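You operate a simulated robot arm through the tools that you are given. There is no shell and no other tool.

You run a simulated robot arm. Do the job below in one go: nothing can be reset, and whatever is moved stays where it is left.

Task
Fill the can in the blue slider with 110 ml of water, then drop a valve cup into it.
Fine: slider in, green button once, slider out; take the valve cup from the short peg; orange switch off. Where these are worked on the way, their far stop is far enough and under half their travel is too little: blue slider.

Only the result counts: the job must be done as asked and must still hold three seconds after the hand-in. Knocking over, shifting, dropping, spilling or breaking anything else fails it.

Robot
A 7-joint arm with a two-finger parallel gripper, fixed in place. Base frame: the origin is on the floor under the middle of its stand, x ahead of it, y to its left, z up; the work surface is at about z = 0.902. Units: m, rad, N and s.
With the tool pointing down near the work surface it reaches from about 0.3 to 0.68 m from the base axis. Its first joint turns from -1.152 to 1.152 rad. Payload 1.57 kg.
Tool frame: the origin (TCP) lies between the finger pads and is the grasp point; the fingertips stand 0.03 m ahead of it; z points along the fingers, y is the line along which they close. The gripper opens to 0.11 m. The fingers are 0.024 m wide and 0.012 m thick; the gripper's body (0.048 by 0.112 m) begins 0.078 m behind the TCP.
Orientation is told as [roll, pitch, yaw] about the base's x, y, z axes, in that order, counted from this pose: with the fingers straight down and closing along the base's y, the tool's x points along the base's -x, its y along +y and its z along -z.

Tools
- The arm moves only by the tool play_rows. Its argument "plan" is a list of rows, each a list of 7 numbers: the finger opening in m, from 0 to 0.11, then the shift along the base's x, y, z in units of 20 mm (1.0 is 20 mm), then the turn, a rotation vector about the base's x, y, z in units of 8 degrees (1.0 is 8 degrees). In form: [[claw, x, y, z, wx, wy, wz], ...]. A call has 1 to 20 rows; each row shifts and turns the commanded pose from where the row before left it. A call with a number of a shift or a turn outside -1 to 1 is refused whole. Each row takes 0.2 s and may step no farther than 0.05 m and 0.15 rad from the row before; otherwise, or with a gripper value out of range, the whole call is refused. Where a pose cannot be reached the arm comes as near as it can. A force on the tool above 70 N (or 10 N above the force at the start of the call, whichever is more), or a blocked arm, ends the call early, and 0.2 s more pass. The fingers move at their own pace (about 0.108 m/s each) and stop on an object; they squeeze with about 27 N. The grip force told is the motor's: it shows also when the fingers shut on nothing. Time passes only in rows, and 0.2 s behind the last, so rows that do not move let the fingers close. It gives the time, the measured TCP pose, the force on the tool (base axes), the opening and the grip force at its end, in the units of the frame above (readings bear some noise), with the torque about the TCP (base axes, N m) and any sound that the robot's microphone picked up.
- Cameras (640 x 400 px; columns grow to the right, rows downward): "scene" is fixed at [0.1555, -0.3814, 1.4137]; the picture's right is [0.87, -0.49, 0.00], its down [-0.23, -0.41, -0.88] and it looks along [0.44, 0.77, -0.47] (base axes); focal length 286 px, centre (320, 200). "wrist" rides on the gripper at [0.07, 0.016, -0.141] in the tool frame; the picture's right is [-0.23, 0.97, 0.00], its down [-0.86, -0.20, -0.48] and it looks along [-0.47, -0.11, 0.88] (tool axes); focal length 222 px, centre (320, 200). There is no depth. A picture from a camera that has moved, and an enlarged one, comes with that camera's place and axes in the base frame and with its lens.
- capture(camera): a new picture of that camera. No time passes.
- zoom(camera, box): a new picture of the part [left, top, right, bottom] of that camera's present view, enlarged. No time passes.
- close_job(): hands the job in; it is judged then, once.

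Places have to be worked out from the pictures, the camera data and where the tool is seen. Open the gripper and draw the arm clear of the work before you hand the job in, unless the task says otherwise.

The tools are called after "Call:" as name(argument=value, ...) on one line, values as JSON. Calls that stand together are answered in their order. play_rows: Moves the arm, as the interface text tells. Its arguments: {"type":"object","properties":{"plan":{"type":"array","items":{"type":"array","items":{"type":"number"}}}},"required":["plan"]} The other tools are called the same way: capture (camera) takes a picture; zoom (camera, box) takes an enlarged picture of a part of a camera's view; close_job () hands the job in.

At the start:

```text
time: 0.0
tcp_pos: [0.3518, 0.0825, 1.3178]
orientation: [0.001, 0.001, 0.001]
ft_force: [0.2, 0.3, 0.4]
wrist_torque: [0.01, -0.01, 0.0]
gripper_width: 0.1102
finger_force: 0.2
```

scene: 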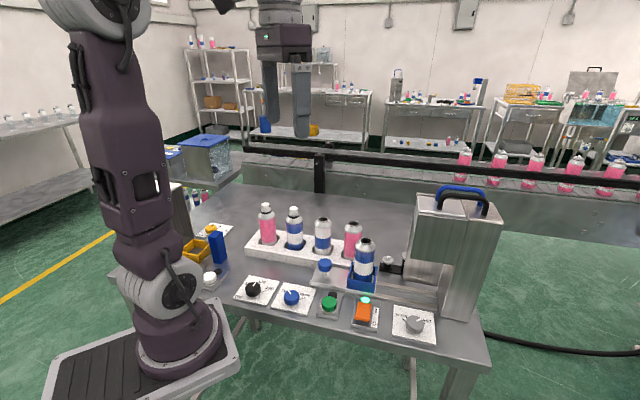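
wrist: 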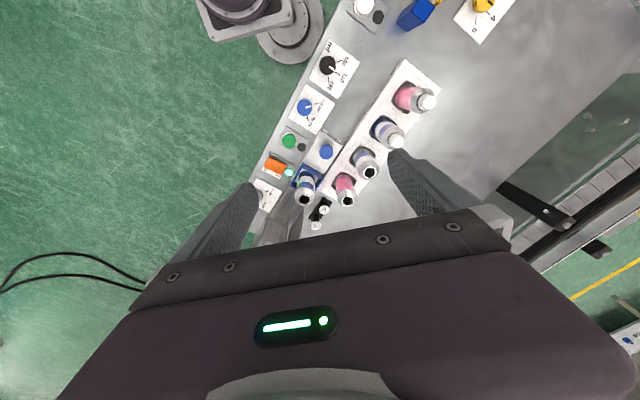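

I'll start by looking at the work area close up from both cameras.

Call:
zoom(camera="scene", box=[220, 180, 460, 350])

Call:
zoom(camera="wrist", box=[230, 40, 450, 240])

Call:
zoom(camera="scene", box=[300, 180, 500, 340])

Call:
zoom(camera="scene", box=[140, 180, 300, 320])

```text
2.35 times, centred on (340, 265) of scene
camera zoom: at [0.1555, -0.3814, 1.4137], right [0.87, -0.49, 0.0], down [-0.23, -0.41, -0.88], along [0.44, 0.77, -0.47], focal length 672 px, centre (273, 47)
```

zoom: 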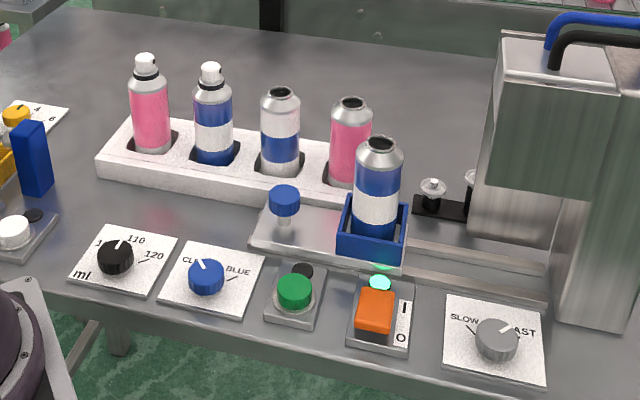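

```text
2.00 times, centred on (340, 140) of wrist
camera zoom: at [0.2823, 0.0987, 1.4604], right [0.23, 0.97, 0.0], down [0.86, -0.2, 0.48], along [0.47, -0.11, -0.88], focal length 444 px, centre (280, 320)
```

zoom: 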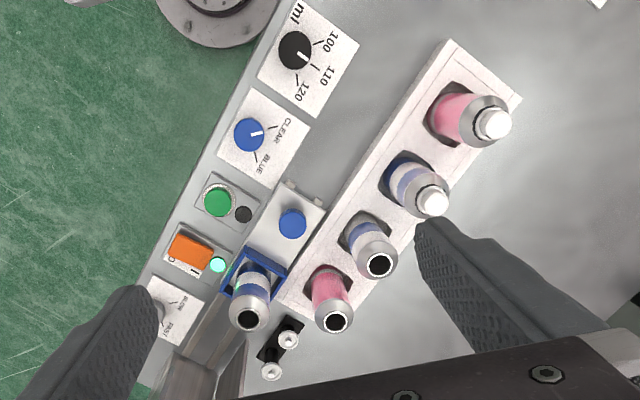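

```text
2.50 times, centred on (400, 260) of scene
camera zoom: at [0.1555, -0.3814, 1.4137], right [0.87, -0.49, 0.0], down [-0.23, -0.41, -0.88], along [0.44, 0.77, -0.47], focal length 714 px, centre (120, 50)
```

zoom: 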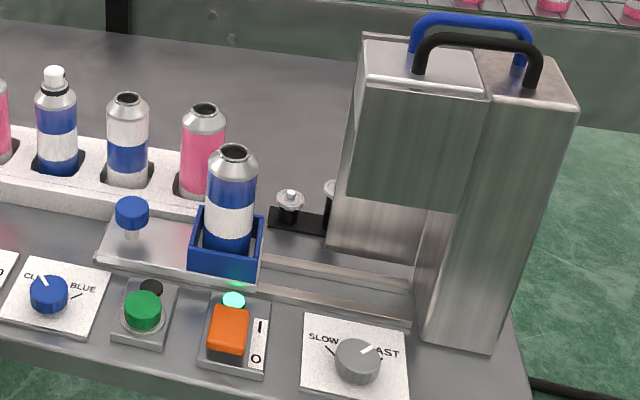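

```text
2.86 times, centred on (220, 250) of scene
camera zoom: at [0.1555, -0.3814, 1.4137], right [0.87, -0.49, 0.0], down [-0.23, -0.41, -0.88], along [0.44, 0.77, -0.47], focal length 816 px, centre (606, 57)
```

zoom: 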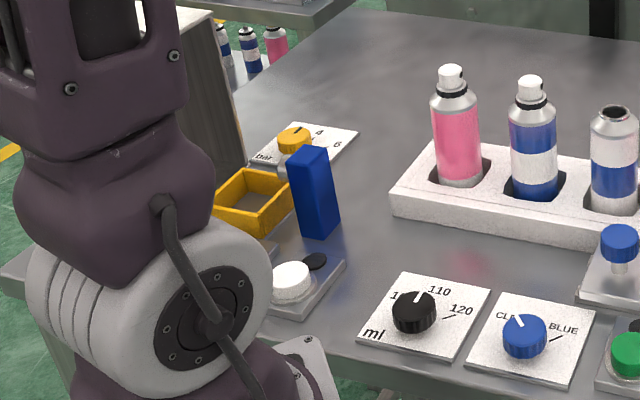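

The dials need a closer look before anything else: ml, CLEAR/BLUE, and speed.

Call:
zoom(camera="scene", box=[230, 265, 320, 321])

Call:
zoom(camera="scene", box=[310, 285, 440, 345])

Call:
zoom(camera="wrist", box=[270, 30, 380, 140])

Call:
zoom(camera="wrist", box=[240, 120, 360, 240])

Call:
zoom(camera="scene", box=[340, 225, 440, 300])

```text
7.11 times, centred on (275, 293) of scene
camera zoom: at [0.1555, -0.3814, 1.4137], right [0.87, -0.49, 0.0], down [-0.23, -0.41, -0.88], along [0.44, 0.77, -0.47], focal length 2032 px, centre (640, -461)
```

zoom: 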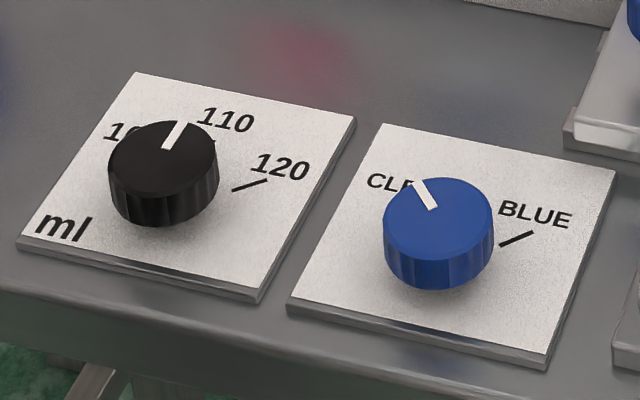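

```text
4.92 times, centred on (375, 315) of scene
camera zoom: at [0.1555, -0.3814, 1.4137], right [0.87, -0.49, 0.0], down [-0.23, -0.41, -0.88], along [0.44, 0.77, -0.47], focal length 1407 px, centre (49, -366)
```

zoom: 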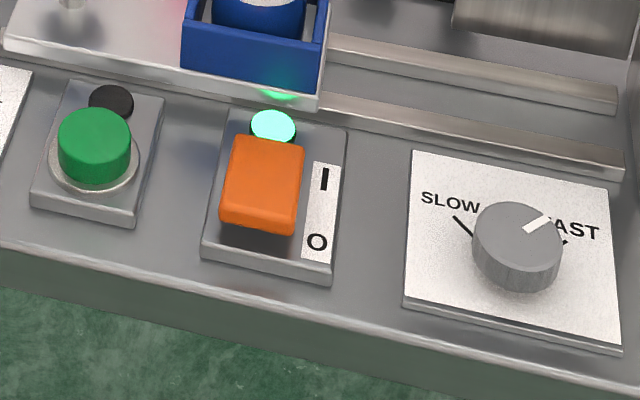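

```text
3.64 times, centred on (325, 85) of wrist
camera zoom: at [0.2823, 0.0987, 1.4604], right [0.23, 0.97, 0.0], down [0.86, -0.2, 0.48], along [0.47, -0.11, -0.88], focal length 808 px, centre (302, 618)
```

zoom: 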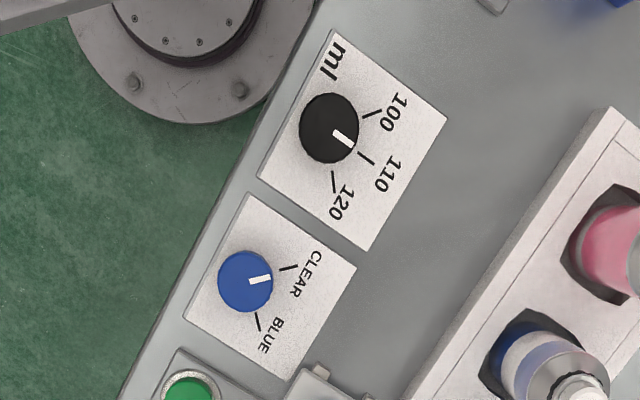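

```text
3.33 times, centred on (300, 180) of wrist
camera zoom: at [0.2823, 0.0987, 1.4604], right [0.23, 0.97, 0.0], down [0.86, -0.2, 0.48], along [0.47, -0.11, -0.88], focal length 740 px, centre (387, 267)
```

zoom: 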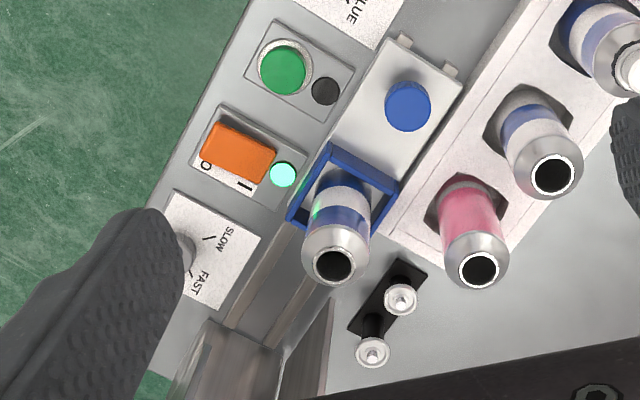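

```text
5.33 times, centred on (390, 262) of scene
camera zoom: at [0.1555, -0.3814, 1.4137], right [0.87, -0.49, 0.0], down [-0.23, -0.41, -0.88], along [0.44, 0.77, -0.47], focal length 1524 px, centre (-53, -133)
```

zoom: 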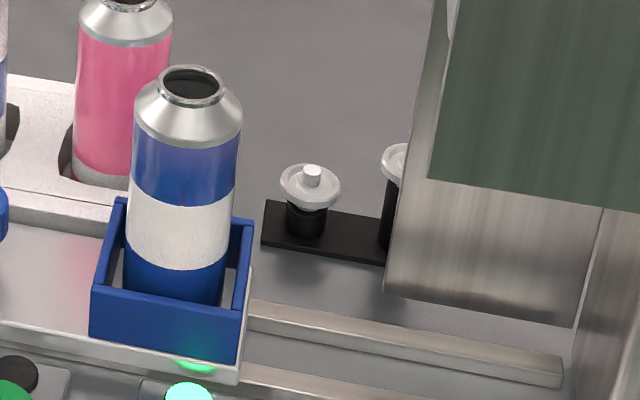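

Readings so far: ml points at 110, blue dial at CLEAR, and the orange switch is on. By triangulation, the row of controls runs along about −45° in the base frame, with the green button near (0.392, −0.004), the slider knob near (0.429, 0.079) and the can near (0.495, 0.013). I'll turn the tool −45° and come lower for a closer view.

Call:
play_rows(plan=[[0.11, 0.235, 0.3125, -0.983, 0, 0, -0.9375], [0.11, 0.235, 0.3125, -0.983, 0, 0, -0.9375], [0.11, 0.235, 0.3125, -0.983, 0, 0, -0.9375], [0.11, 0.235, 0.3125, -0.983, 0, 0, -0.9375], [0.11, 0.235, 0.3125, -0.983, 0, 0, -0.9375], [0.11, 0.235, 0.3125, -0.983, 0, 0, -0.9375], [0.11, 0, 0, 0, 0, 0, 0]])

```text
time: 1.6
tcp_pos: [0.3784, 0.1191, 1.1989]
orientation: [-0.002, -0.001, -0.787]
ft_force: [-0.6, 0.3, 0.1]
wrist_torque: [0.02, 0.03, 0.01]
gripper_width: 0.11
finger_force: 0.0
```

The arm is at (0.378, 0.119, 1.199) with a yaw of −45°. I'll take pictures from here.

Call:
capture(camera="wrist")

Call:
capture(camera="scene")

```text
taken
camera wrist: at [0.3421, 0.1806, 1.3414], right [0.85, 0.53, 0.0], down [0.46, -0.75, 0.48], along [0.25, -0.41, -0.88], focal length 222 px, centre (320, 200)
```

wrist: 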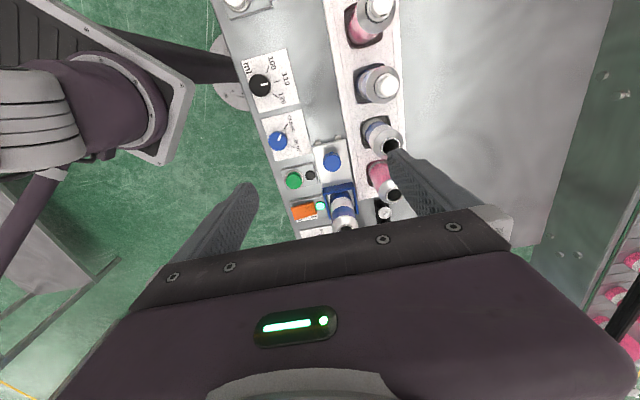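

```text
taken
```

scene: 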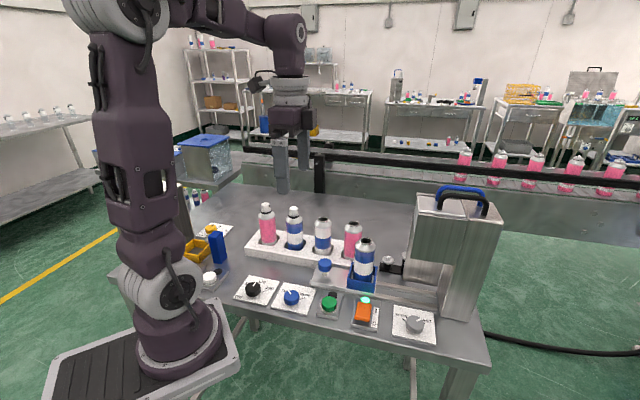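

The wrist camera now sees the slider and controls between the fingers, so I'll enlarge those areas.

Call:
zoom(camera="wrist", box=[260, 110, 420, 240])

Call:
zoom(camera="wrist", box=[230, 30, 330, 110])

Call:
zoom(camera="scene", box=[360, 170, 500, 330])

```text
3.08 times, centred on (340, 175) of wrist
camera zoom: at [0.3421, 0.1806, 1.3414], right [0.85, 0.53, 0.0], down [0.46, -0.75, 0.48], along [0.25, -0.41, -0.88], focal length 684 px, centre (258, 277)
```

zoom: 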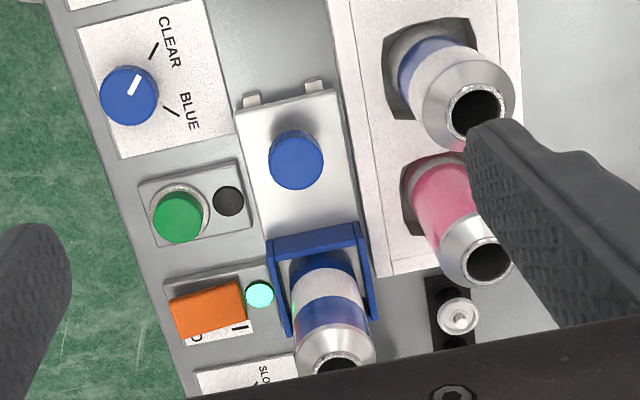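

```text
5.00 times, centred on (280, 70) of wrist
camera zoom: at [0.3421, 0.1806, 1.3414], right [0.85, 0.53, 0.0], down [0.46, -0.75, 0.48], along [0.25, -0.41, -0.88], focal length 1111 px, centre (520, 850)
```

zoom: 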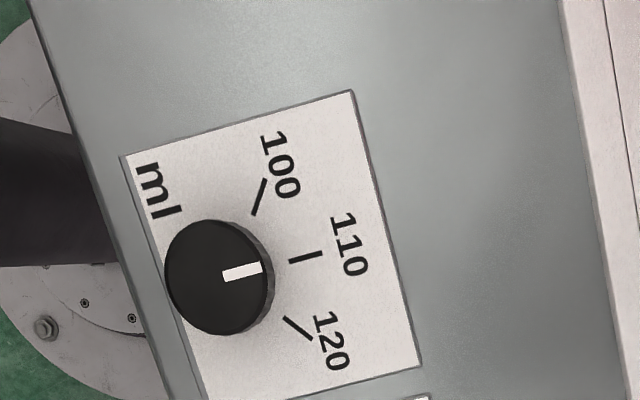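

```text
2.50 times, centred on (430, 250) of scene
camera zoom: at [0.1555, -0.3814, 1.4137], right [0.87, -0.49, 0.0], down [-0.23, -0.41, -0.88], along [0.44, 0.77, -0.47], focal length 714 px, centre (45, 75)
```

zoom: 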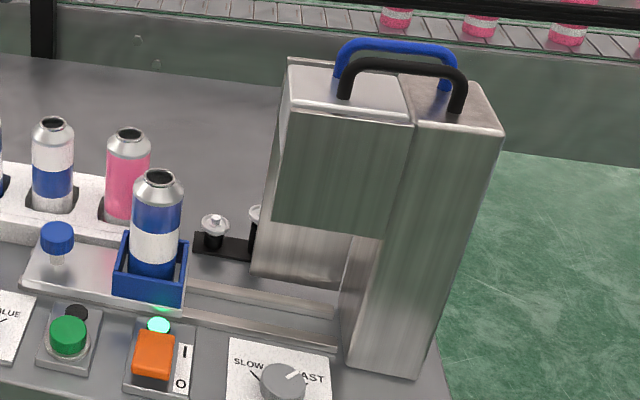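

Both dials are confirmed at 110 and CLEAR. The filler's head seems to start about 0.09 m beyond the can, reaching from z≈1.04 to 1.146. I'll rise and move out above the machine to see its outline and the pegs from above.

Call:
play_rows(plan=[[0.11, 0.5, -0.3, 0.925, 0, 0, 0], [0.11, 0.5, -0.3, 0.925, 0, 0, 0], [0.11, 0.9, -0.6, 0.925, 0, 0, 0], [0.11, 0.9, -0.6, 0.925, 0, 0, 0], [0.11, 0.9, -0.6, 0.925, 0, 0, 0], [0.11, 0.9, -0.6, 0.925, 0, 0, 0], [0.11, 0.9, -0.6, 0, 0, 0, 0], [0.11, 0.9, -0.6, 0, 0, 0, 0], [0.11, 0.9, -0.6, 0, 0, 0, 0], [0.11, 0.9, -0.6, 0, 0, 0, 0], [0.11, 0.9, -0.6, 0, 0, 0, 0], [0.11, 0.9, -0.6, 0, 0, 0, 0], [0.11, 0, 0, 0, 0, 0, 0]])

Call:
capture(camera="wrist")

```text
time: 4.4
tcp_pos: [0.481, 0.0423, 1.3093]
orientation: [0.001, -0.001, -0.784]
ft_force: [-0.2, -0.3, 0.6]
wrist_torque: [0.0, -0.01, 0.02]
gripper_width: 0.1101
finger_force: 0.1
out of reach, approached as far as the arm can: row 7, 8, 9, 10, 11, 12
```

```text
taken
camera wrist: at [0.4441, 0.1018, 1.4517], right [0.85, 0.53, 0.0], down [0.46, -0.75, 0.48], along [0.25, -0.41, -0.88], focal length 222 px, centre (320, 200)
```

wrist: 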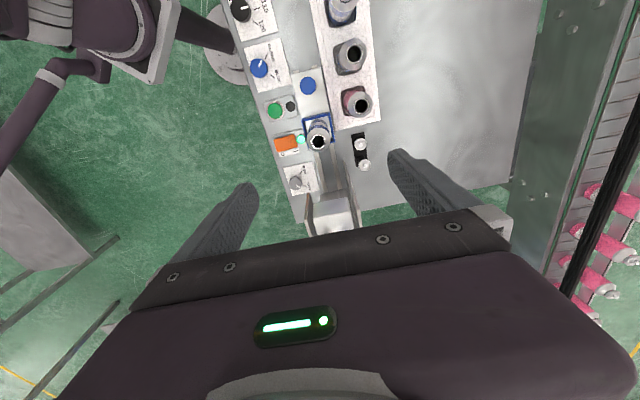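

At this height the arm stops at (0.481, 0.042), but the view now takes in the machine and both pegs. I'll enlarge it.

Call:
zoom(camera="wrist", box=[260, 60, 400, 240])

Call:
zoom(camera="wrist", box=[290, 100, 390, 240])

```text
2.22 times, centred on (330, 150) of wrist
camera zoom: at [0.4441, 0.1018, 1.4517], right [0.85, 0.53, 0.0], down [0.46, -0.75, 0.48], along [0.25, -0.41, -0.88], focal length 494 px, centre (298, 311)
```

zoom: 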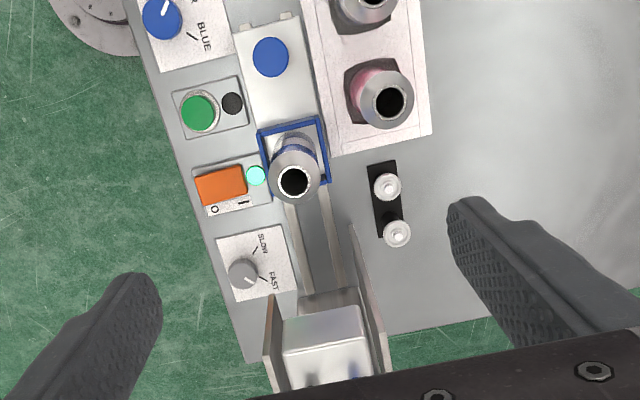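

```text
2.86 times, centred on (340, 170) of wrist
camera zoom: at [0.4441, 0.1018, 1.4517], right [0.85, 0.53, 0.0], down [0.46, -0.75, 0.48], along [0.25, -0.41, -0.88], focal length 635 px, centre (263, 286)
```

zoom: 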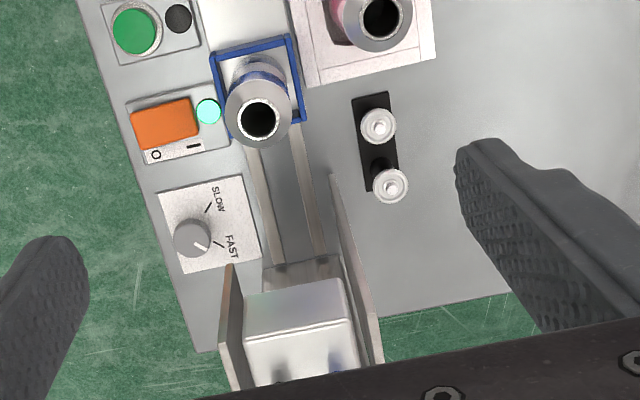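

This view clears up the layout. With e1 along the slider towards the machine and e2 across it away from the robot, the machine is a head between two thin side plates. Both pegs stand outside the rear plate. The short cup is at e1 0.394, e2 0.447, z≈0.928, and the slider knob at e1 0.249, e2 0.360, z≈0.957. The last move was cut short by reach, so I'll back off a little and check the commanded pose.

Call:
play_rows(plan=[[0.07, -0.5, 0.4, 0, 0, 0, 0], [0.07, -0.5, 0.4, 0, 0, 0, 0], [0.07, -0.5, 0.4, 0, 0, 0, 0], [0.07, 0, 0, 0, 0, 0, 0]])

```text
time: 5.4
tcp_pos: [0.451, 0.0645, 1.309]
orientation: [0.0, 0.0, -0.787]
ft_force: [-0.6, -0.6, 0.1]
wrist_torque: [0.0, -0.02, -0.01]
gripper_width: 0.07
finger_force: 0.0
```

The commanded pose tracks the real one. Next I'll go down above the slider knob to z≈1.05 with the fingers open 0.06 m, then look.

Call:
play_rows(plan=[[0.06, -0.4, 0.3, -1, 0, 0, 0], [0.06, -0.4, 0.3, -1, 0, 0, 0], [0.06, -0.375, 0.225, -1, 0, 0, 0], [0.06, 0, 0, -1, 0, 0, 0], [0.06, 0, 0, -1, 0, 0, 0], [0.06, 0, 0, -1, 0, 0, 0], [0.06, 0, 0, -1, 0, 0, 0], [0.06, 0, 0, -1, 0, 0, 0], [0.06, 0, 0, -1, 0, 0, 0], [0.06, 0, 0, -1, 0, 0, 0], [0.06, 0, 0, -1, 0, 0, 0], [0.06, 0, 0, -1, 0, 0, 0], [0.06, 0, 0, 0, 0, 0, 0]])

Call:
capture(camera="wrist")

Call:
zoom(camera="scene", box=[240, 150, 420, 300])

```text
time: 8.2
tcp_pos: [0.4263, 0.0811, 1.0675]
orientation: [0.0, 0.001, -0.786]
ft_force: [0.0, 0.5, 0.4]
wrist_torque: [-0.02, -0.04, 0.02]
gripper_width: 0.0598
finger_force: 0.2
```

```text
taken
camera wrist: at [0.3905, 0.1419, 1.2109], right [0.85, 0.53, 0.0], down [0.46, -0.75, 0.48], along [0.25, -0.41, -0.88], focal length 222 px, centre (320, 200)
```

wrist: 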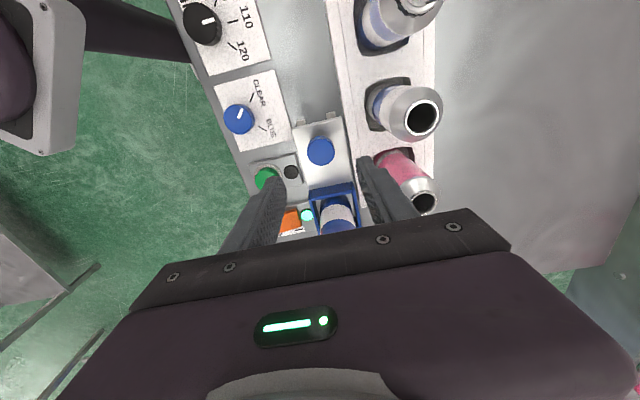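

```text
2.67 times, centred on (330, 225) of scene
camera zoom: at [0.1555, -0.3814, 1.4137], right [0.87, -0.49, 0.0], down [-0.23, -0.41, -0.88], along [0.44, 0.77, -0.47], focal length 762 px, centre (293, 133)
```

zoom: 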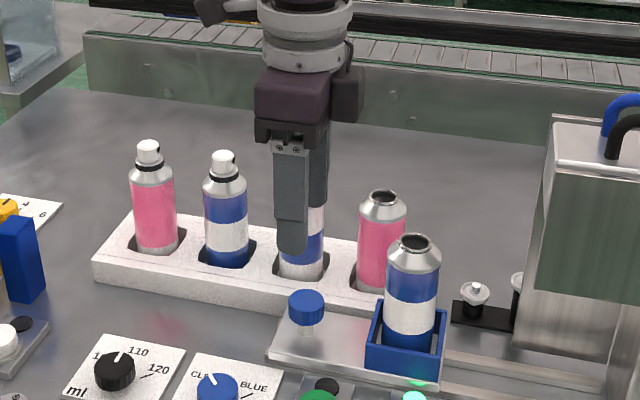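

The knob is at e1≈0.248, e2≈0.360, and the TCP is almost over it. I'll go down to TCP z≈0.968, so the tips sit near 0.938 beside the knob, before closing.

Call:
play_rows(plan=[[0.06, 0.06, 0.05, -1, 0, 0, 0], [0.06, 0.06, 0, -1, 0, 0, 0], [0.06, 0, 0, -1, 0, 0, 0], [0.06, 0, 0, -1, 0, 0, 0], [0.06, 0, 0, -0.9, 0, 0, 0], [0.06, 0, 0, 0, 0, 0, 0]])

Call:
capture(camera="wrist")

Call:
zoom(camera="scene", box=[250, 180, 410, 310])

```text
time: 9.6
tcp_pos: [0.43, 0.0811, 0.9715]
orientation: [0.0, 0.001, -0.785]
ft_force: [-1.1, -0.9, -0.3]
wrist_torque: [-0.01, 0.0, -0.01]
gripper_width: 0.06
finger_force: 0.1
```

```text
taken
camera wrist: at [0.3936, 0.1427, 1.1136], right [0.85, 0.53, 0.0], down [0.46, -0.75, 0.48], along [0.25, -0.41, -0.88], focal length 222 px, centre (320, 200)
```

wrist: 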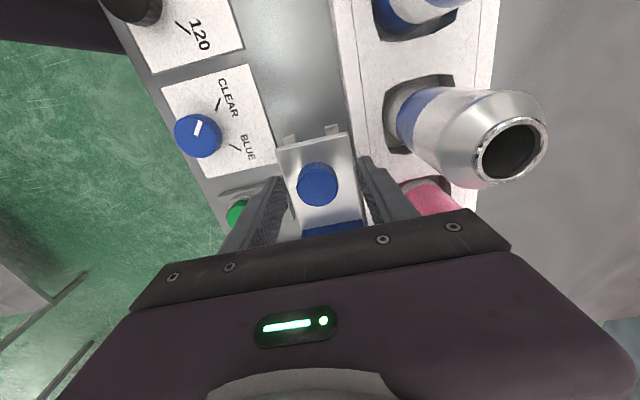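

```text
3.08 times, centred on (330, 245) of scene
camera zoom: at [0.1555, -0.3814, 1.4137], right [0.87, -0.49, 0.0], down [-0.23, -0.41, -0.88], along [0.44, 0.77, -0.47], focal length 879 px, centre (289, 62)
```

zoom: 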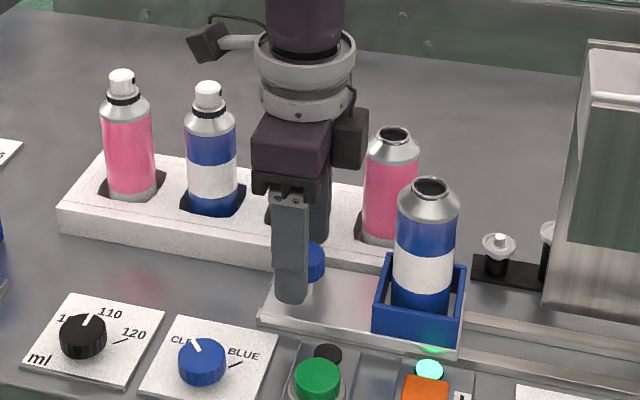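

The fingers straddle the knob with the tips just over the slider plate. I'll go 4 mm lower and close on it.

Call:
play_rows(plan=[[0.06, 0, 0, -0.2, 0, 0, 0], [0.02, 0, 0, 0, 0, 0, 0], [0.01, 0, 0, 0, 0, 0, 0], [0.01, 0, 0, 0, 0, 0, 0]])

Call:
zoom(camera="scene", box=[250, 180, 410, 310])

```text
time: 10.6
tcp_pos: [0.4276, 0.08, 0.967]
orientation: [-0.005, 0.001, -0.787]
ft_force: [-14.6, -19.0, -1.2]
wrist_torque: [-0.26, 0.1, -0.16]
gripper_width: 0.0311
finger_force: 39.7
```

```text
3.08 times, centred on (330, 245) of scene
camera zoom: at [0.155, -0.3819, 1.4136], right [0.87, -0.49, 0.0], down [-0.23, -0.41, -0.88], along [0.44, 0.77, -0.47], focal length 879 px, centre (289, 62)
```

zoom: 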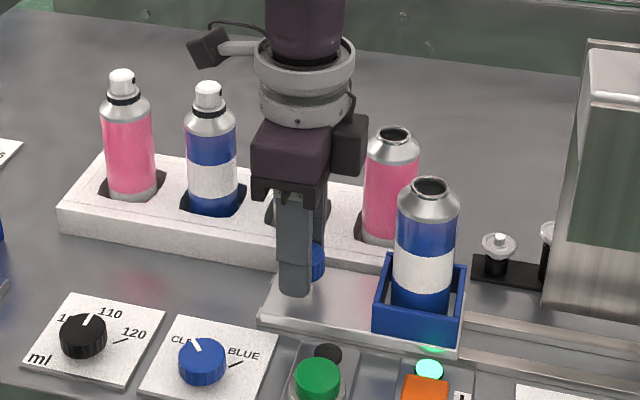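

Gripped at 31 mm, but there is about 24 N sideways because the TCP command is roughly 2 mm off in e2. I'll relieve that and then start a gentle push along e1.

Call:
play_rows(plan=[[0.01, -0.09, -0.09, 0, 0, 0, 0], [0.01, 0.1, -0.1, 0, 0, 0, 0], [0.01, 0.2, -0.2, 0, 0, 0, 0], [0.01, 0.3, -0.3, 0, 0, 0, 0], [0.01, 0.3, -0.3, 0, 0, 0, 0], [0.01, 0.2, -0.2, 0, 0, 0, 0], [0.01, 0.1, -0.1, 0, 0, 0, 0]])

Call:
zoom(camera="scene", box=[250, 170, 450, 320])

```text
time: 12.2
tcp_pos: [0.4525, 0.057, 0.9672]
orientation: [0.001, -0.001, -0.787]
ft_force: [-5.4, -3.9, -12.4]
wrist_torque: [0.25, 0.54, -0.14]
gripper_width: 0.0308
finger_force: 39.5
```

```text
2.67 times, centred on (350, 245) of scene
camera zoom: at [0.1555, -0.3815, 1.4136], right [0.87, -0.49, 0.0], down [-0.23, -0.41, -0.88], along [0.44, 0.77, -0.47], focal length 762 px, centre (240, 80)
```

zoom: 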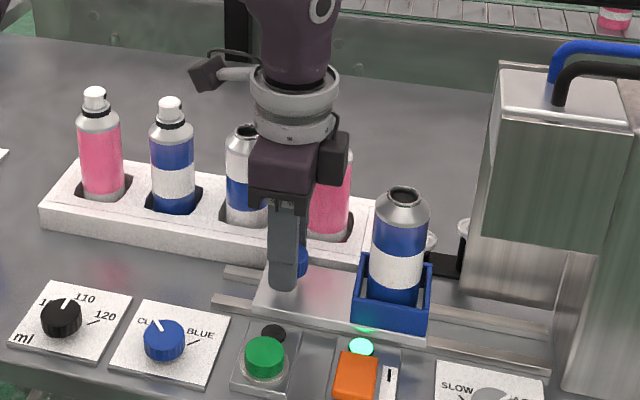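

The slider follows (about 34 mm so far) with low forces. I'll keep pushing towards the machine.

Call:
play_rows(plan=[[0.01, 0.2, -0.2, 0.02, 0, 0, 0], [0.01, 0.3, -0.3, 0.02, 0, 0, 0], [0.01, 0.3, -0.3, 0, 0, 0, 0], [0.01, 0.3, -0.3, 0, 0, 0, 0], [0.01, 0.3, -0.3, 0, 0, 0, 0], [0.01, 0.3, -0.3, 0, 0, 0, 0], [0.01, 0.2, -0.2, 0, 0, 0, 0], [0.01, 0.1, -0.1, 0, 0, 0, 0]])

Call:
zoom(camera="scene", box=[270, 170, 470, 320])

Call:
capture(camera="wrist")

```text
time: 14.0
tcp_pos: [0.4922, 0.0165, 0.9669]
orientation: [0.0, 0.0, -0.785]
ft_force: [0.6, 3.0, -21.7]
wrist_torque: [0.25, 0.1, 0.03]
gripper_width: 0.0308
finger_force: 39.9
```

```text
2.67 times, centred on (370, 245) of scene
camera zoom: at [0.1558, -0.3814, 1.4136], right [0.87, -0.49, 0.0], down [-0.23, -0.41, -0.88], along [0.44, 0.77, -0.47], focal length 762 px, centre (187, 80)
```

zoom: 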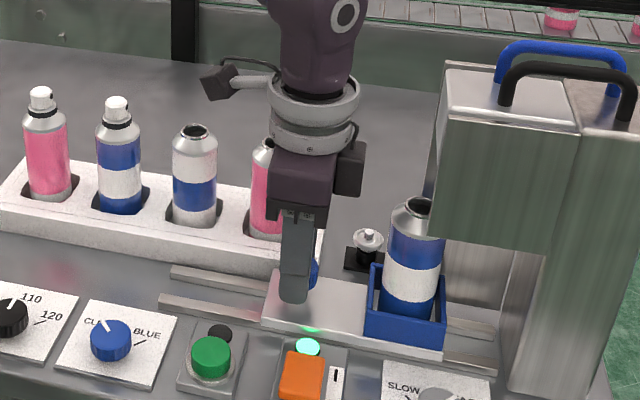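

```text
taken
camera wrist: at [0.4558, 0.0772, 1.1099], right [0.85, 0.53, 0.0], down [0.46, -0.75, 0.48], along [0.25, -0.41, -0.88], focal length 222 px, centre (320, 200)
```

wrist: 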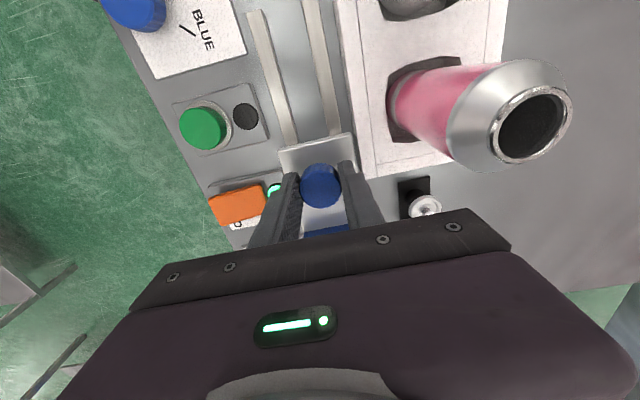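

The slider has moved about 91 mm and the can is going under the head. There is a −22 N vertical pull from my slight lift, so I'll drop 2 mm and carry on in smaller steps.

Call:
play_rows(plan=[[0.01, 0.1, -0.1, -0.05, 0, 0, 0], [0.01, 0.2, -0.2, -0.05, 0, 0, 0], [0.01, 0.2, -0.2, 0, 0, 0, 0], [0.01, 0.2, -0.2, 0, 0, 0, 0], [0.01, 0.2, -0.2, 0, 0, 0, 0], [0.01, 0.1, -0.1, 0, 0, 0, 0]])

Call:
zoom(camera="scene", box=[290, 170, 490, 320])

```text
time: 15.4
tcp_pos: [0.512, -0.0035, 0.9667]
orientation: [0.004, -0.003, -0.787]
ft_force: [7.4, 6.4, 31.0]
wrist_torque: [-0.12, -0.14, -0.02]
gripper_width: 0.0312
finger_force: 39.7
```

```text
2.67 times, centred on (390, 245) of scene
camera zoom: at [0.1551, -0.3813, 1.4137], right [0.87, -0.49, 0.0], down [-0.23, -0.41, -0.88], along [0.44, 0.77, -0.47], focal length 762 px, centre (133, 80)
```

zoom: 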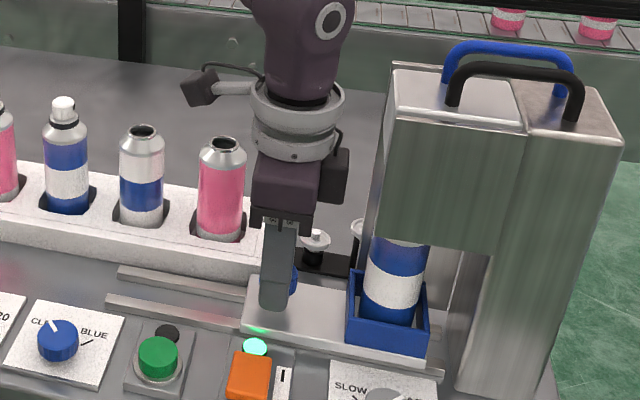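

The can is now almost wholly under the head, at TCP e1≈0.3645. I'll ease the vertical and side offsets and inch on to the stop.

Call:
play_rows(plan=[[0.01, 0.12, -0.08, 0.06, 0, 0, 0], [0.01, 0.1, -0.1, 0, 0, 0, 0], [0.01, 0.1, -0.1, 0, 0, 0, 0], [0.01, 0.1, -0.1, 0, 0, 0, 0], [0.01, 0.1, -0.1, 0, 0, 0, 0], [0.01, 0.05, -0.05, 0, 0, 0, 0]])

Call:
zoom(camera="scene", box=[290, 170, 490, 320])

```text
time: 16.8
tcp_pos: [0.5211, -0.0127, 0.9664]
orientation: [-0.001, 0.002, -0.786]
ft_force: [-16.1, 25.4, -5.3]
wrist_torque: [0.47, 0.25, -0.04]
gripper_width: 0.031
finger_force: 39.7
```

```text
2.67 times, centred on (390, 245) of scene
camera zoom: at [0.1551, -0.3807, 1.4139], right [0.87, -0.49, 0.0], down [-0.23, -0.41, -0.88], along [0.44, 0.77, -0.47], focal length 762 px, centre (133, 80)
```

zoom: 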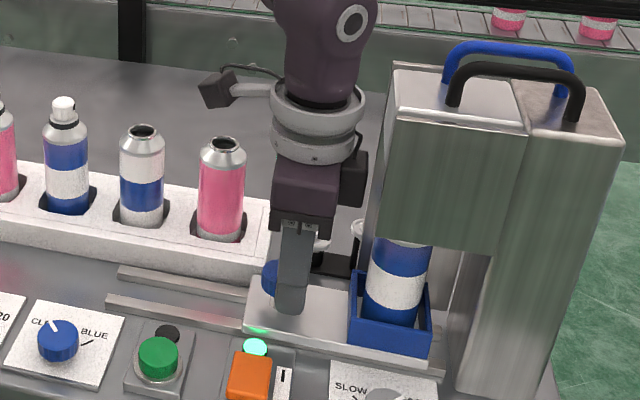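

The force along e1 rose to about −29 N and the fingers began sliding over the knob while the holder stayed put, so the slider is at its inner stop after about 0.12 m. I'll open and rise straight up.

Call:
play_rows(plan=[[0.06, 0, 0, 0, 0, 0, 0], [0.06, 0, 0, 0, 0, 0, 0], [0.06, -0.1, 0.1, 0.3, 0, 0, 0], [0.06, -0.2, 0.2, 1, 0, 0, 0], [0.06, -0.2, 0.2, 1, 0, 0, 0], [0.06, -0.2, 0.2, 1, 0, 0, 0], [0.06, 0, 0, 0, 0, 0, 0]])

Call:
capture(camera="wrist")

Call:
zoom(camera="scene", box=[290, 170, 490, 320])

```text
time: 18.4
tcp_pos: [0.5108, 0.0001, 1.0326]
orientation: [0.0, 0.002, -0.785]
ft_force: [-0.8, -0.5, -0.4]
wrist_torque: [0.05, 0.02, 0.0]
gripper_width: 0.0597
finger_force: 0.0
```

```text
taken
camera wrist: at [0.4734, 0.0608, 1.176], right [0.85, 0.53, 0.0], down [0.46, -0.75, 0.48], along [0.25, -0.41, -0.88], focal length 222 px, centre (320, 200)
```

wrist: 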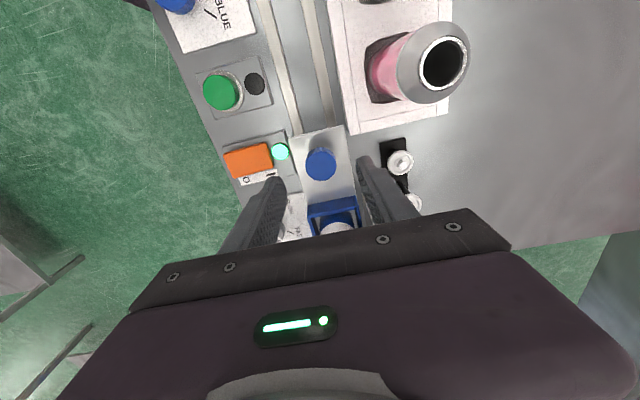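

```text
2.67 times, centred on (390, 245) of scene
camera zoom: at [0.1555, -0.3814, 1.4137], right [0.87, -0.49, 0.0], down [-0.23, -0.41, -0.88], along [0.44, 0.77, -0.47], focal length 762 px, centre (133, 80)
```

zoom: 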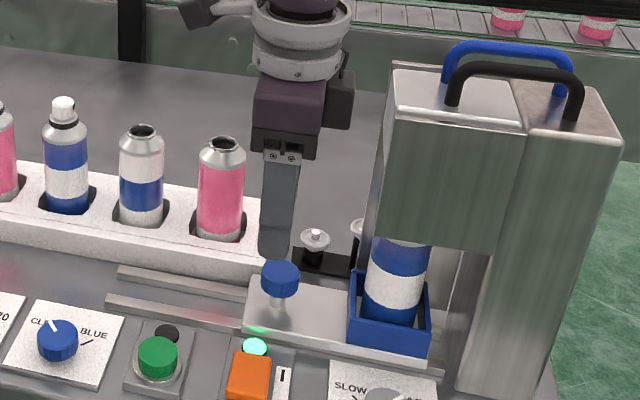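

The slider knob is now at e1≈0.367, giving 0.119 m of travel, and the can sits under the head. Next is the green button, at about (0.393, −0.001) with its top near z 0.923. I'll close the fingers and hover over it.

Call:
play_rows(plan=[[0.03, -0.84, -0.01, 0.1, 0, 0, 0], [0.0, -0.84, -0.01, 0, 0, 0, 0], [0.0, -0.84, -0.01, 0, 0, 0, 0], [0.0, -0.84, -0.01, 0, 0, 0, 0], [0.0, -0.84, -0.01, 0, 0, 0, 0], [0.0, -0.84, -0.01, 0, 0, 0, 0], [0.0, -0.84, -0.01, 0, 0, 0, 0], [0.0, 0, 0, -0.9, 0, 0, 0], [0.0, 0, 0, -0.9, 0, 0, 0], [0.0, 0, 0, -0.9, 0, 0, 0], [0.0, 0, 0, 0, 0, 0, 0]])

Call:
capture(camera="wrist")

Call:
zoom(camera="scene", box=[260, 200, 440, 340])

```text
time: 20.8
tcp_pos: [0.392, -0.0011, 0.9799]
orientation: [-0.001, 0.0, -0.785]
ft_force: [-1.0, 0.0, -0.1]
wrist_torque: [0.03, -0.02, 0.01]
gripper_width: 0.0002
finger_force: 21.1
```

```text
taken
camera wrist: at [0.3548, 0.0592, 1.1232], right [0.85, 0.53, 0.0], down [0.46, -0.75, 0.48], along [0.25, -0.41, -0.88], focal length 222 px, centre (320, 200)
```

wrist: 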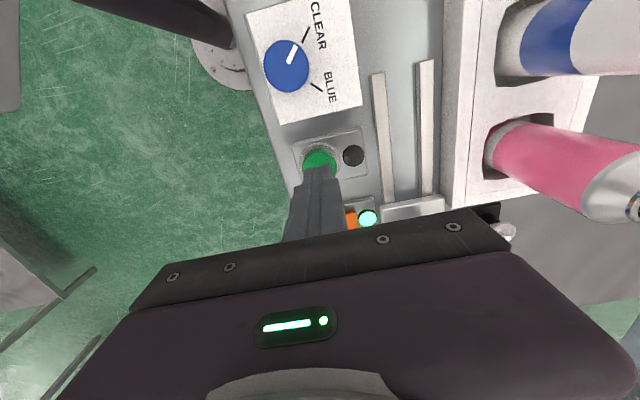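

```text
2.86 times, centred on (350, 270) of scene
camera zoom: at [0.1555, -0.3814, 1.4137], right [0.87, -0.49, 0.0], down [-0.23, -0.41, -0.88], along [0.44, 0.77, -0.47], focal length 816 px, centre (234, 0)
```

zoom: 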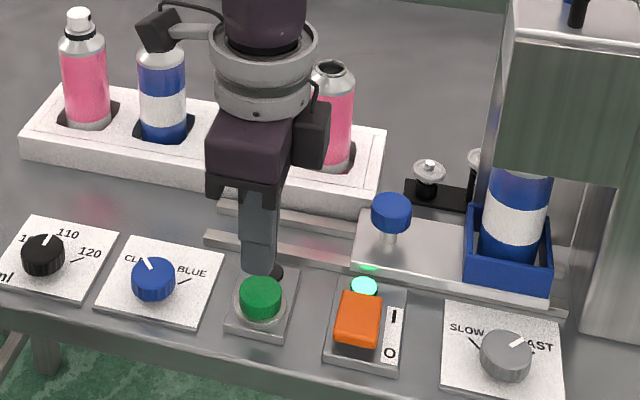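

The closed fingertips are right over the button, to within about 3 mm. I'll go down in small steps and read the force and sound.

Call:
play_rows(plan=[[0.0, 0, 0, -0.55, 0, 0, 0], [0.0, 0, 0, -0.5, 0, 0, 0], [0.0, 0, 0, -0.1, 0, 0, 0], [0.0, 0, 0, -0.1, 0, 0, 0], [0.0, 0, 0, -0.1, 0, 0, 0], [0.0, 0, 0, -0.1, 0, 0, 0]])

Call:
zoom(camera="scene", box=[260, 200, 440, 340])

Call:
zoom(camera="wrist", box=[270, 100, 430, 240])

```text
time: 22.2
tcp_pos: [0.3914, -0.0011, 0.952]
orientation: [-0.002, -0.001, -0.786]
ft_force: [1.0, 0.8, 2.3]
wrist_torque: [0.02, -0.01, -0.02]
gripper_width: 0.0004
finger_force: 20.6
heard: click
```

```text
2.86 times, centred on (350, 270) of scene
camera zoom: at [0.1554, -0.3814, 1.4137], right [0.87, -0.49, 0.0], down [-0.23, -0.41, -0.88], along [0.44, 0.77, -0.47], focal length 816 px, centre (234, 0)
```

zoom: 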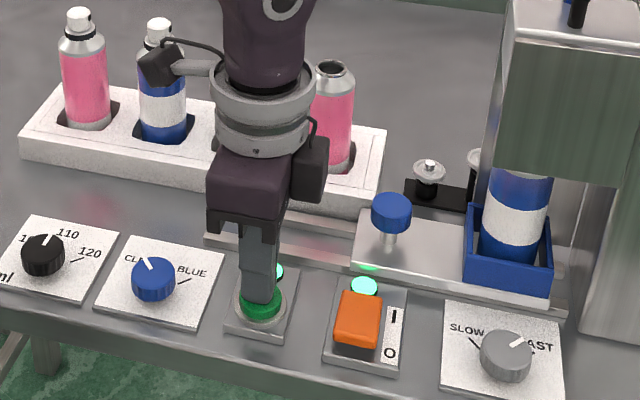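

```text
2.86 times, centred on (350, 170) of wrist
camera zoom: at [0.355, 0.0589, 1.0944], right [0.85, 0.53, 0.0], down [0.46, -0.75, 0.48], along [0.25, -0.41, -0.88], focal length 635 px, centre (234, 286)
```

zoom: 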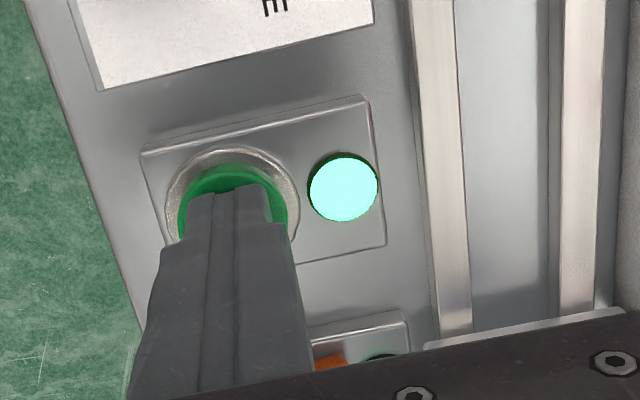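

I heard a click and the button's lamp is lit, so the fill has started. I'll rise straight off the button and wait, watching the lamp.

Call:
play_rows(plan=[[0.0, 0, 0, 0.5, 0, 0, 0], [0.0, 0, 0, 1, 0, 0, 0], [0.0, 0, 0, 1, 0, 0, 0], [0.0, 0, 0, 1, 0, 0, 0], [0.0, 0, 0, 0.5, 0, 0, 0], [0.0, 0, 0, 0, 0, 0, 0]])

Call:
capture(camera="scene")

Call:
zoom(camera="scene", box=[290, 190, 470, 330])

```text
time: 23.6
tcp_pos: [0.3909, -0.0012, 1.0326]
orientation: [-0.001, 0.0, -0.784]
ft_force: [0.6, 0.0, -0.4]
wrist_torque: [0.02, -0.01, -0.01]
gripper_width: 0.0
finger_force: 21.7
```

```text
taken
```

scene: 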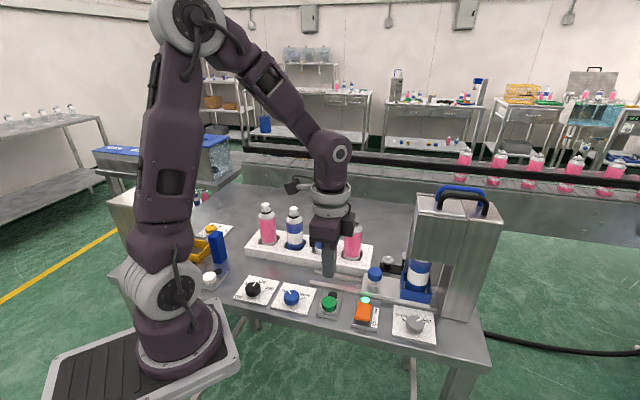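

```text
2.86 times, centred on (380, 260) of scene
camera zoom: at [0.1554, -0.3814, 1.4137], right [0.87, -0.49, 0.0], down [-0.23, -0.41, -0.88], along [0.44, 0.77, -0.47], focal length 816 px, centre (149, 29)
```

zoom: 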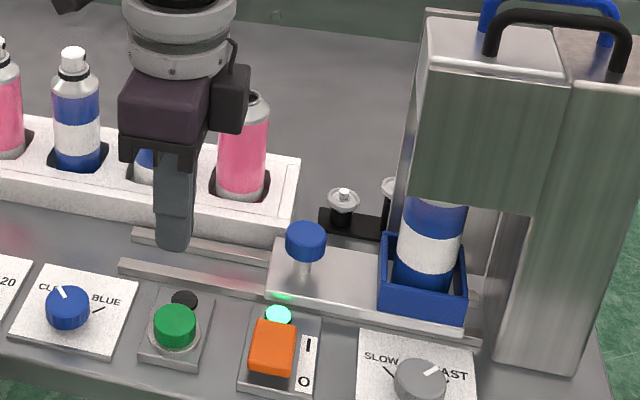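

The button lamp has gone out again, so the fill either finished quickly (FAST) or the lamp only marks the press. I'll wait several seconds before moving the slider and listen.

Call:
play_rows(plan=[[0.0, 0, 0, 0, 0, 0, 0], [0.0, 0, 0, 0, 0, 0, 0], [0.0, 0, 0, 0, 0, 0, 0], [0.0, 0, 0, 0, 0, 0, 0], [0.0, 0, 0, 0, 0, 0, 0], [0.0, 0, 0, 0, 0, 0, 0], [0.0, 0, 0, 0, 0, 0, 0], [0.0, 0, 0, 0, 0, 0, 0], [0.0, 0, 0, 0, 0, 0, 0], [0.0, 0, 0, 0, 0, 0, 0], [0.0, 0, 0, 0, 0, 0, 0], [0.0, 0, 0, 0, 0, 0, 0], [0.0, 0, 0, 0, 0, 0, 0], [0.0, 0, 0, 0, 0, 0, 0], [0.0, 0, 0, 0, 0, 0, 0], [0.0, 0, 0, 0, 0, 0, 0], [0.0, 0, 0, 0, 0, 0, 0], [0.0, 0, 0, 0, 0, 0, 0], [0.0, 0, 0, 0, 0, 0, 0], [0.0, 0, 0, 0, 0, 0, 0]])

Call:
zoom(camera="scene", box=[290, 190, 470, 330])

```text
time: 27.8
tcp_pos: [0.3907, -0.0013, 1.0321]
orientation: [0.0, 0.0, -0.787]
ft_force: [0.1, 1.1, -0.5]
wrist_torque: [-0.02, 0.03, 0.0]
gripper_width: 0.0001
finger_force: 21.4
```

```text
2.86 times, centred on (380, 260) of scene
camera zoom: at [0.1555, -0.3814, 1.4137], right [0.87, -0.49, 0.0], down [-0.23, -0.41, -0.88], along [0.44, 0.77, -0.47], focal length 816 px, centre (149, 29)
```

zoom: 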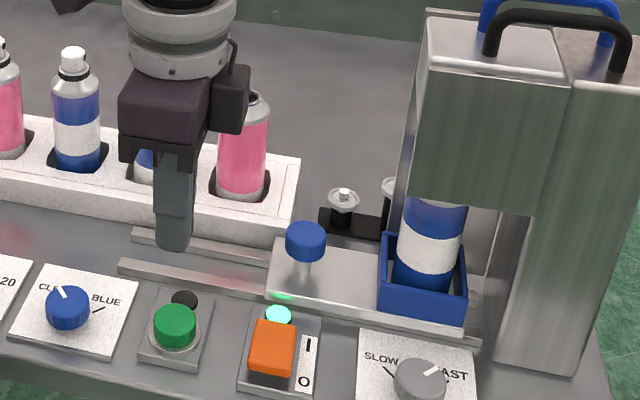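

Nothing has changed and the lamp stays off, so the cycle looks finished. I'll return over the slider knob at (0.5125, −0.004) with the fingers open and come down beside it.

Call:
play_rows(plan=[[0.06, 0, 0, 0, 0, 0, 0], [0.06, 0.76, -0.015, 0, 0, 0, 0], [0.06, 0.76, -0.015, 0, 0, 0, 0], [0.06, 0.76, -0.015, 0, 0, 0, 0], [0.06, 0.76, -0.015, 0, 0, 0, 0], [0.06, 0.76, -0.015, 0, 0, 0, 0], [0.06, 0.76, -0.015, 0, 0, 0, 0], [0.06, 0.76, -0.015, 0, 0, 0, 0], [0.06, 0.76, -0.015, 0, 0, 0, 0], [0.06, 0, 0, 0, 0, 0, 0], [0.06, 0, 0, -0.8, 0, 0, 0], [0.06, 0, 0, -0.8, 0, 0, 0], [0.06, 0, 0, -0.8, 0, 0, 0], [0.06, 0, 0, -0.5, 0, 0, 0], [0.06, 0, 0, 0, 0, 0, 0]])

Call:
capture(camera="wrist")

Call:
zoom(camera="scene", box=[290, 170, 490, 320])

```text
time: 31.0
tcp_pos: [0.514, -0.0051, 0.9732]
orientation: [0.0, -0.001, -0.786]
ft_force: [0.5, -0.3, -0.7]
wrist_torque: [0.01, 0.04, 0.01]
gripper_width: 0.0599
finger_force: 0.0
```

```text
taken
camera wrist: at [0.4766, 0.0569, 1.116], right [0.85, 0.53, 0.0], down [0.46, -0.75, 0.48], along [0.25, -0.41, -0.88], focal length 222 px, centre (320, 200)
```

wrist: 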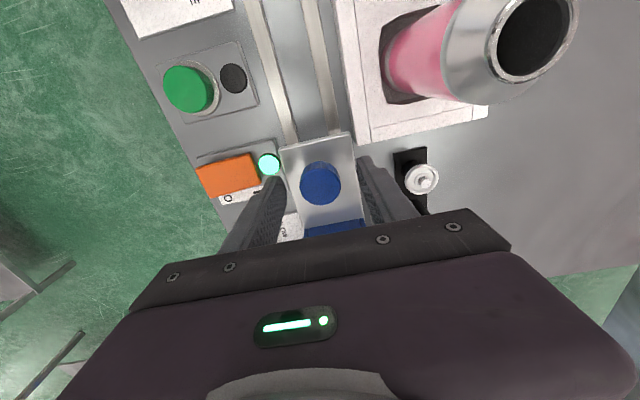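

```text
2.67 times, centred on (390, 245) of scene
camera zoom: at [0.1555, -0.3814, 1.4137], right [0.87, -0.49, 0.0], down [-0.23, -0.41, -0.88], along [0.44, 0.77, -0.47], focal length 762 px, centre (133, 80)
```

zoom: 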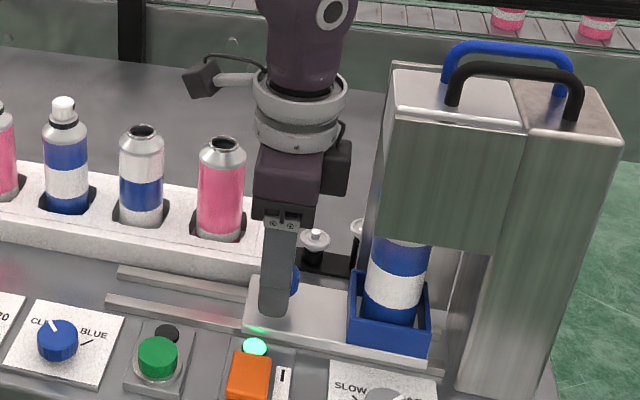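

The fingers straddle the knob at e1 0.367. I'll lower 5 mm, grip, and see the side force before pulling out.

Call:
play_rows(plan=[[0.06, 0, 0, -0.25, 0, 0, 0], [0.02, 0, 0, 0, 0, 0, 0], [0.01, 0, 0, 0, 0, 0, 0], [0.01, 0, 0, 0, 0, 0, 0]])

```text
time: 32.0
tcp_pos: [0.5123, -0.0039, 0.9684]
orientation: [0.0, 0.0, -0.786]
ft_force: [-3.8, -2.6, 1.7]
wrist_torque: [0.14, 0.3, 0.0]
gripper_width: 0.031
finger_force: 39.6
```

Gripped at 31 mm with low side force. I'll pull the slider back along −e1 at about 40 mm/s, smoothly, so the water doesn't slosh.

Call:
play_rows(plan=[[0.01, -0.05, 0.05, 0, 0, 0, 0], [0.01, -0.1, 0.1, 0, 0, 0, 0], [0.01, -0.2, 0.2, 0, 0, 0, 0], [0.01, -0.25, 0.25, 0, 0, 0, 0], [0.01, -0.25, 0.25, 0, 0, 0, 0], [0.01, -0.25, 0.25, 0, 0, 0, 0], [0.01, -0.25, 0.25, 0, 0, 0, 0], [0.01, -0.25, 0.25, 0, 0, 0, 0], [0.01, -0.2, 0.2, 0, 0, 0, 0], [0.01, -0.1, 0.1, 0, 0, 0, 0], [0.01, -0.05, 0.05, 0, 0, 0, 0]])

Call:
zoom(camera="scene", box=[270, 170, 470, 320])

```text
time: 34.4
tcp_pos: [0.4738, 0.0349, 0.9691]
orientation: [-0.001, 0.001, -0.785]
ft_force: [-6.2, -8.8, -7.4]
wrist_torque: [0.72, 0.92, -0.04]
gripper_width: 0.0311
finger_force: 40.1
```

```text
2.67 times, centred on (370, 245) of scene
camera zoom: at [0.1554, -0.3817, 1.4136], right [0.87, -0.49, 0.0], down [-0.23, -0.41, -0.88], along [0.44, 0.77, -0.47], focal length 762 px, centre (187, 80)
```

zoom: 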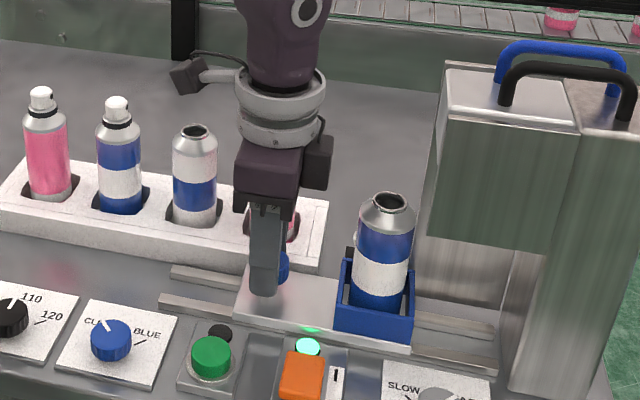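

About 55 mm out so far and the can is clear of the head. I'll pull the rest of the way to the outer stop.

Call:
play_rows(plan=[[0.01, -0.1, 0.1, 0, 0, 0, 0], [0.01, -0.2, 0.2, 0, 0, 0, 0], [0.01, -0.25, 0.25, 0, 0, 0, 0], [0.01, -0.25, 0.25, 0, 0, 0, 0], [0.01, -0.25, 0.25, 0, 0, 0, 0], [0.01, -0.25, 0.25, 0, 0, 0, 0], [0.01, -0.25, 0.25, 0, 0, 0, 0], [0.01, -0.2, 0.2, 0, 0, 0, 0], [0.01, -0.15, 0.15, 0, 0, 0, 0], [0.01, -0.1, 0.1, 0, 0, 0, 0], [0.01, -0.1, 0.1, 0, 0, 0, 0], [0.01, -0.1, 0.1, 0, 0, 0, 0], [0.01, -0.1, 0.1, 0, 0, 0, 0]])

Call:
zoom(camera="scene", box=[250, 170, 450, 320])

```text
time: 37.2
tcp_pos: [0.429, 0.0815, 0.9674]
orientation: [0.001, 0.0, -0.785]
ft_force: [-6.8, -9.1, -1.2]
wrist_torque: [-0.13, 0.1, -0.11]
gripper_width: 0.031
finger_force: 39.4
```

```text
2.67 times, centred on (350, 245) of scene
camera zoom: at [0.1553, -0.3817, 1.4136], right [0.87, -0.49, 0.0], down [-0.23, -0.41, -0.88], along [0.44, 0.77, -0.47], focal length 762 px, centre (240, 80)
```

zoom: 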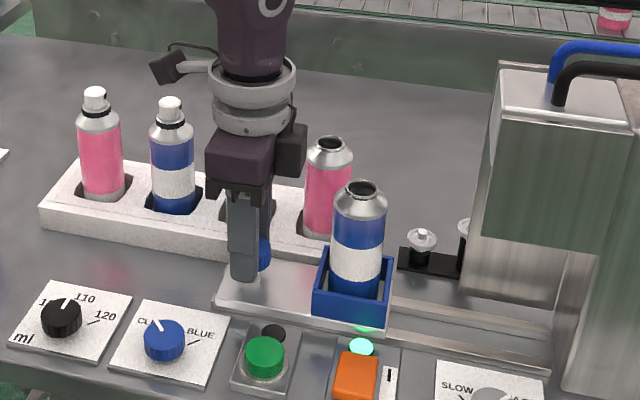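

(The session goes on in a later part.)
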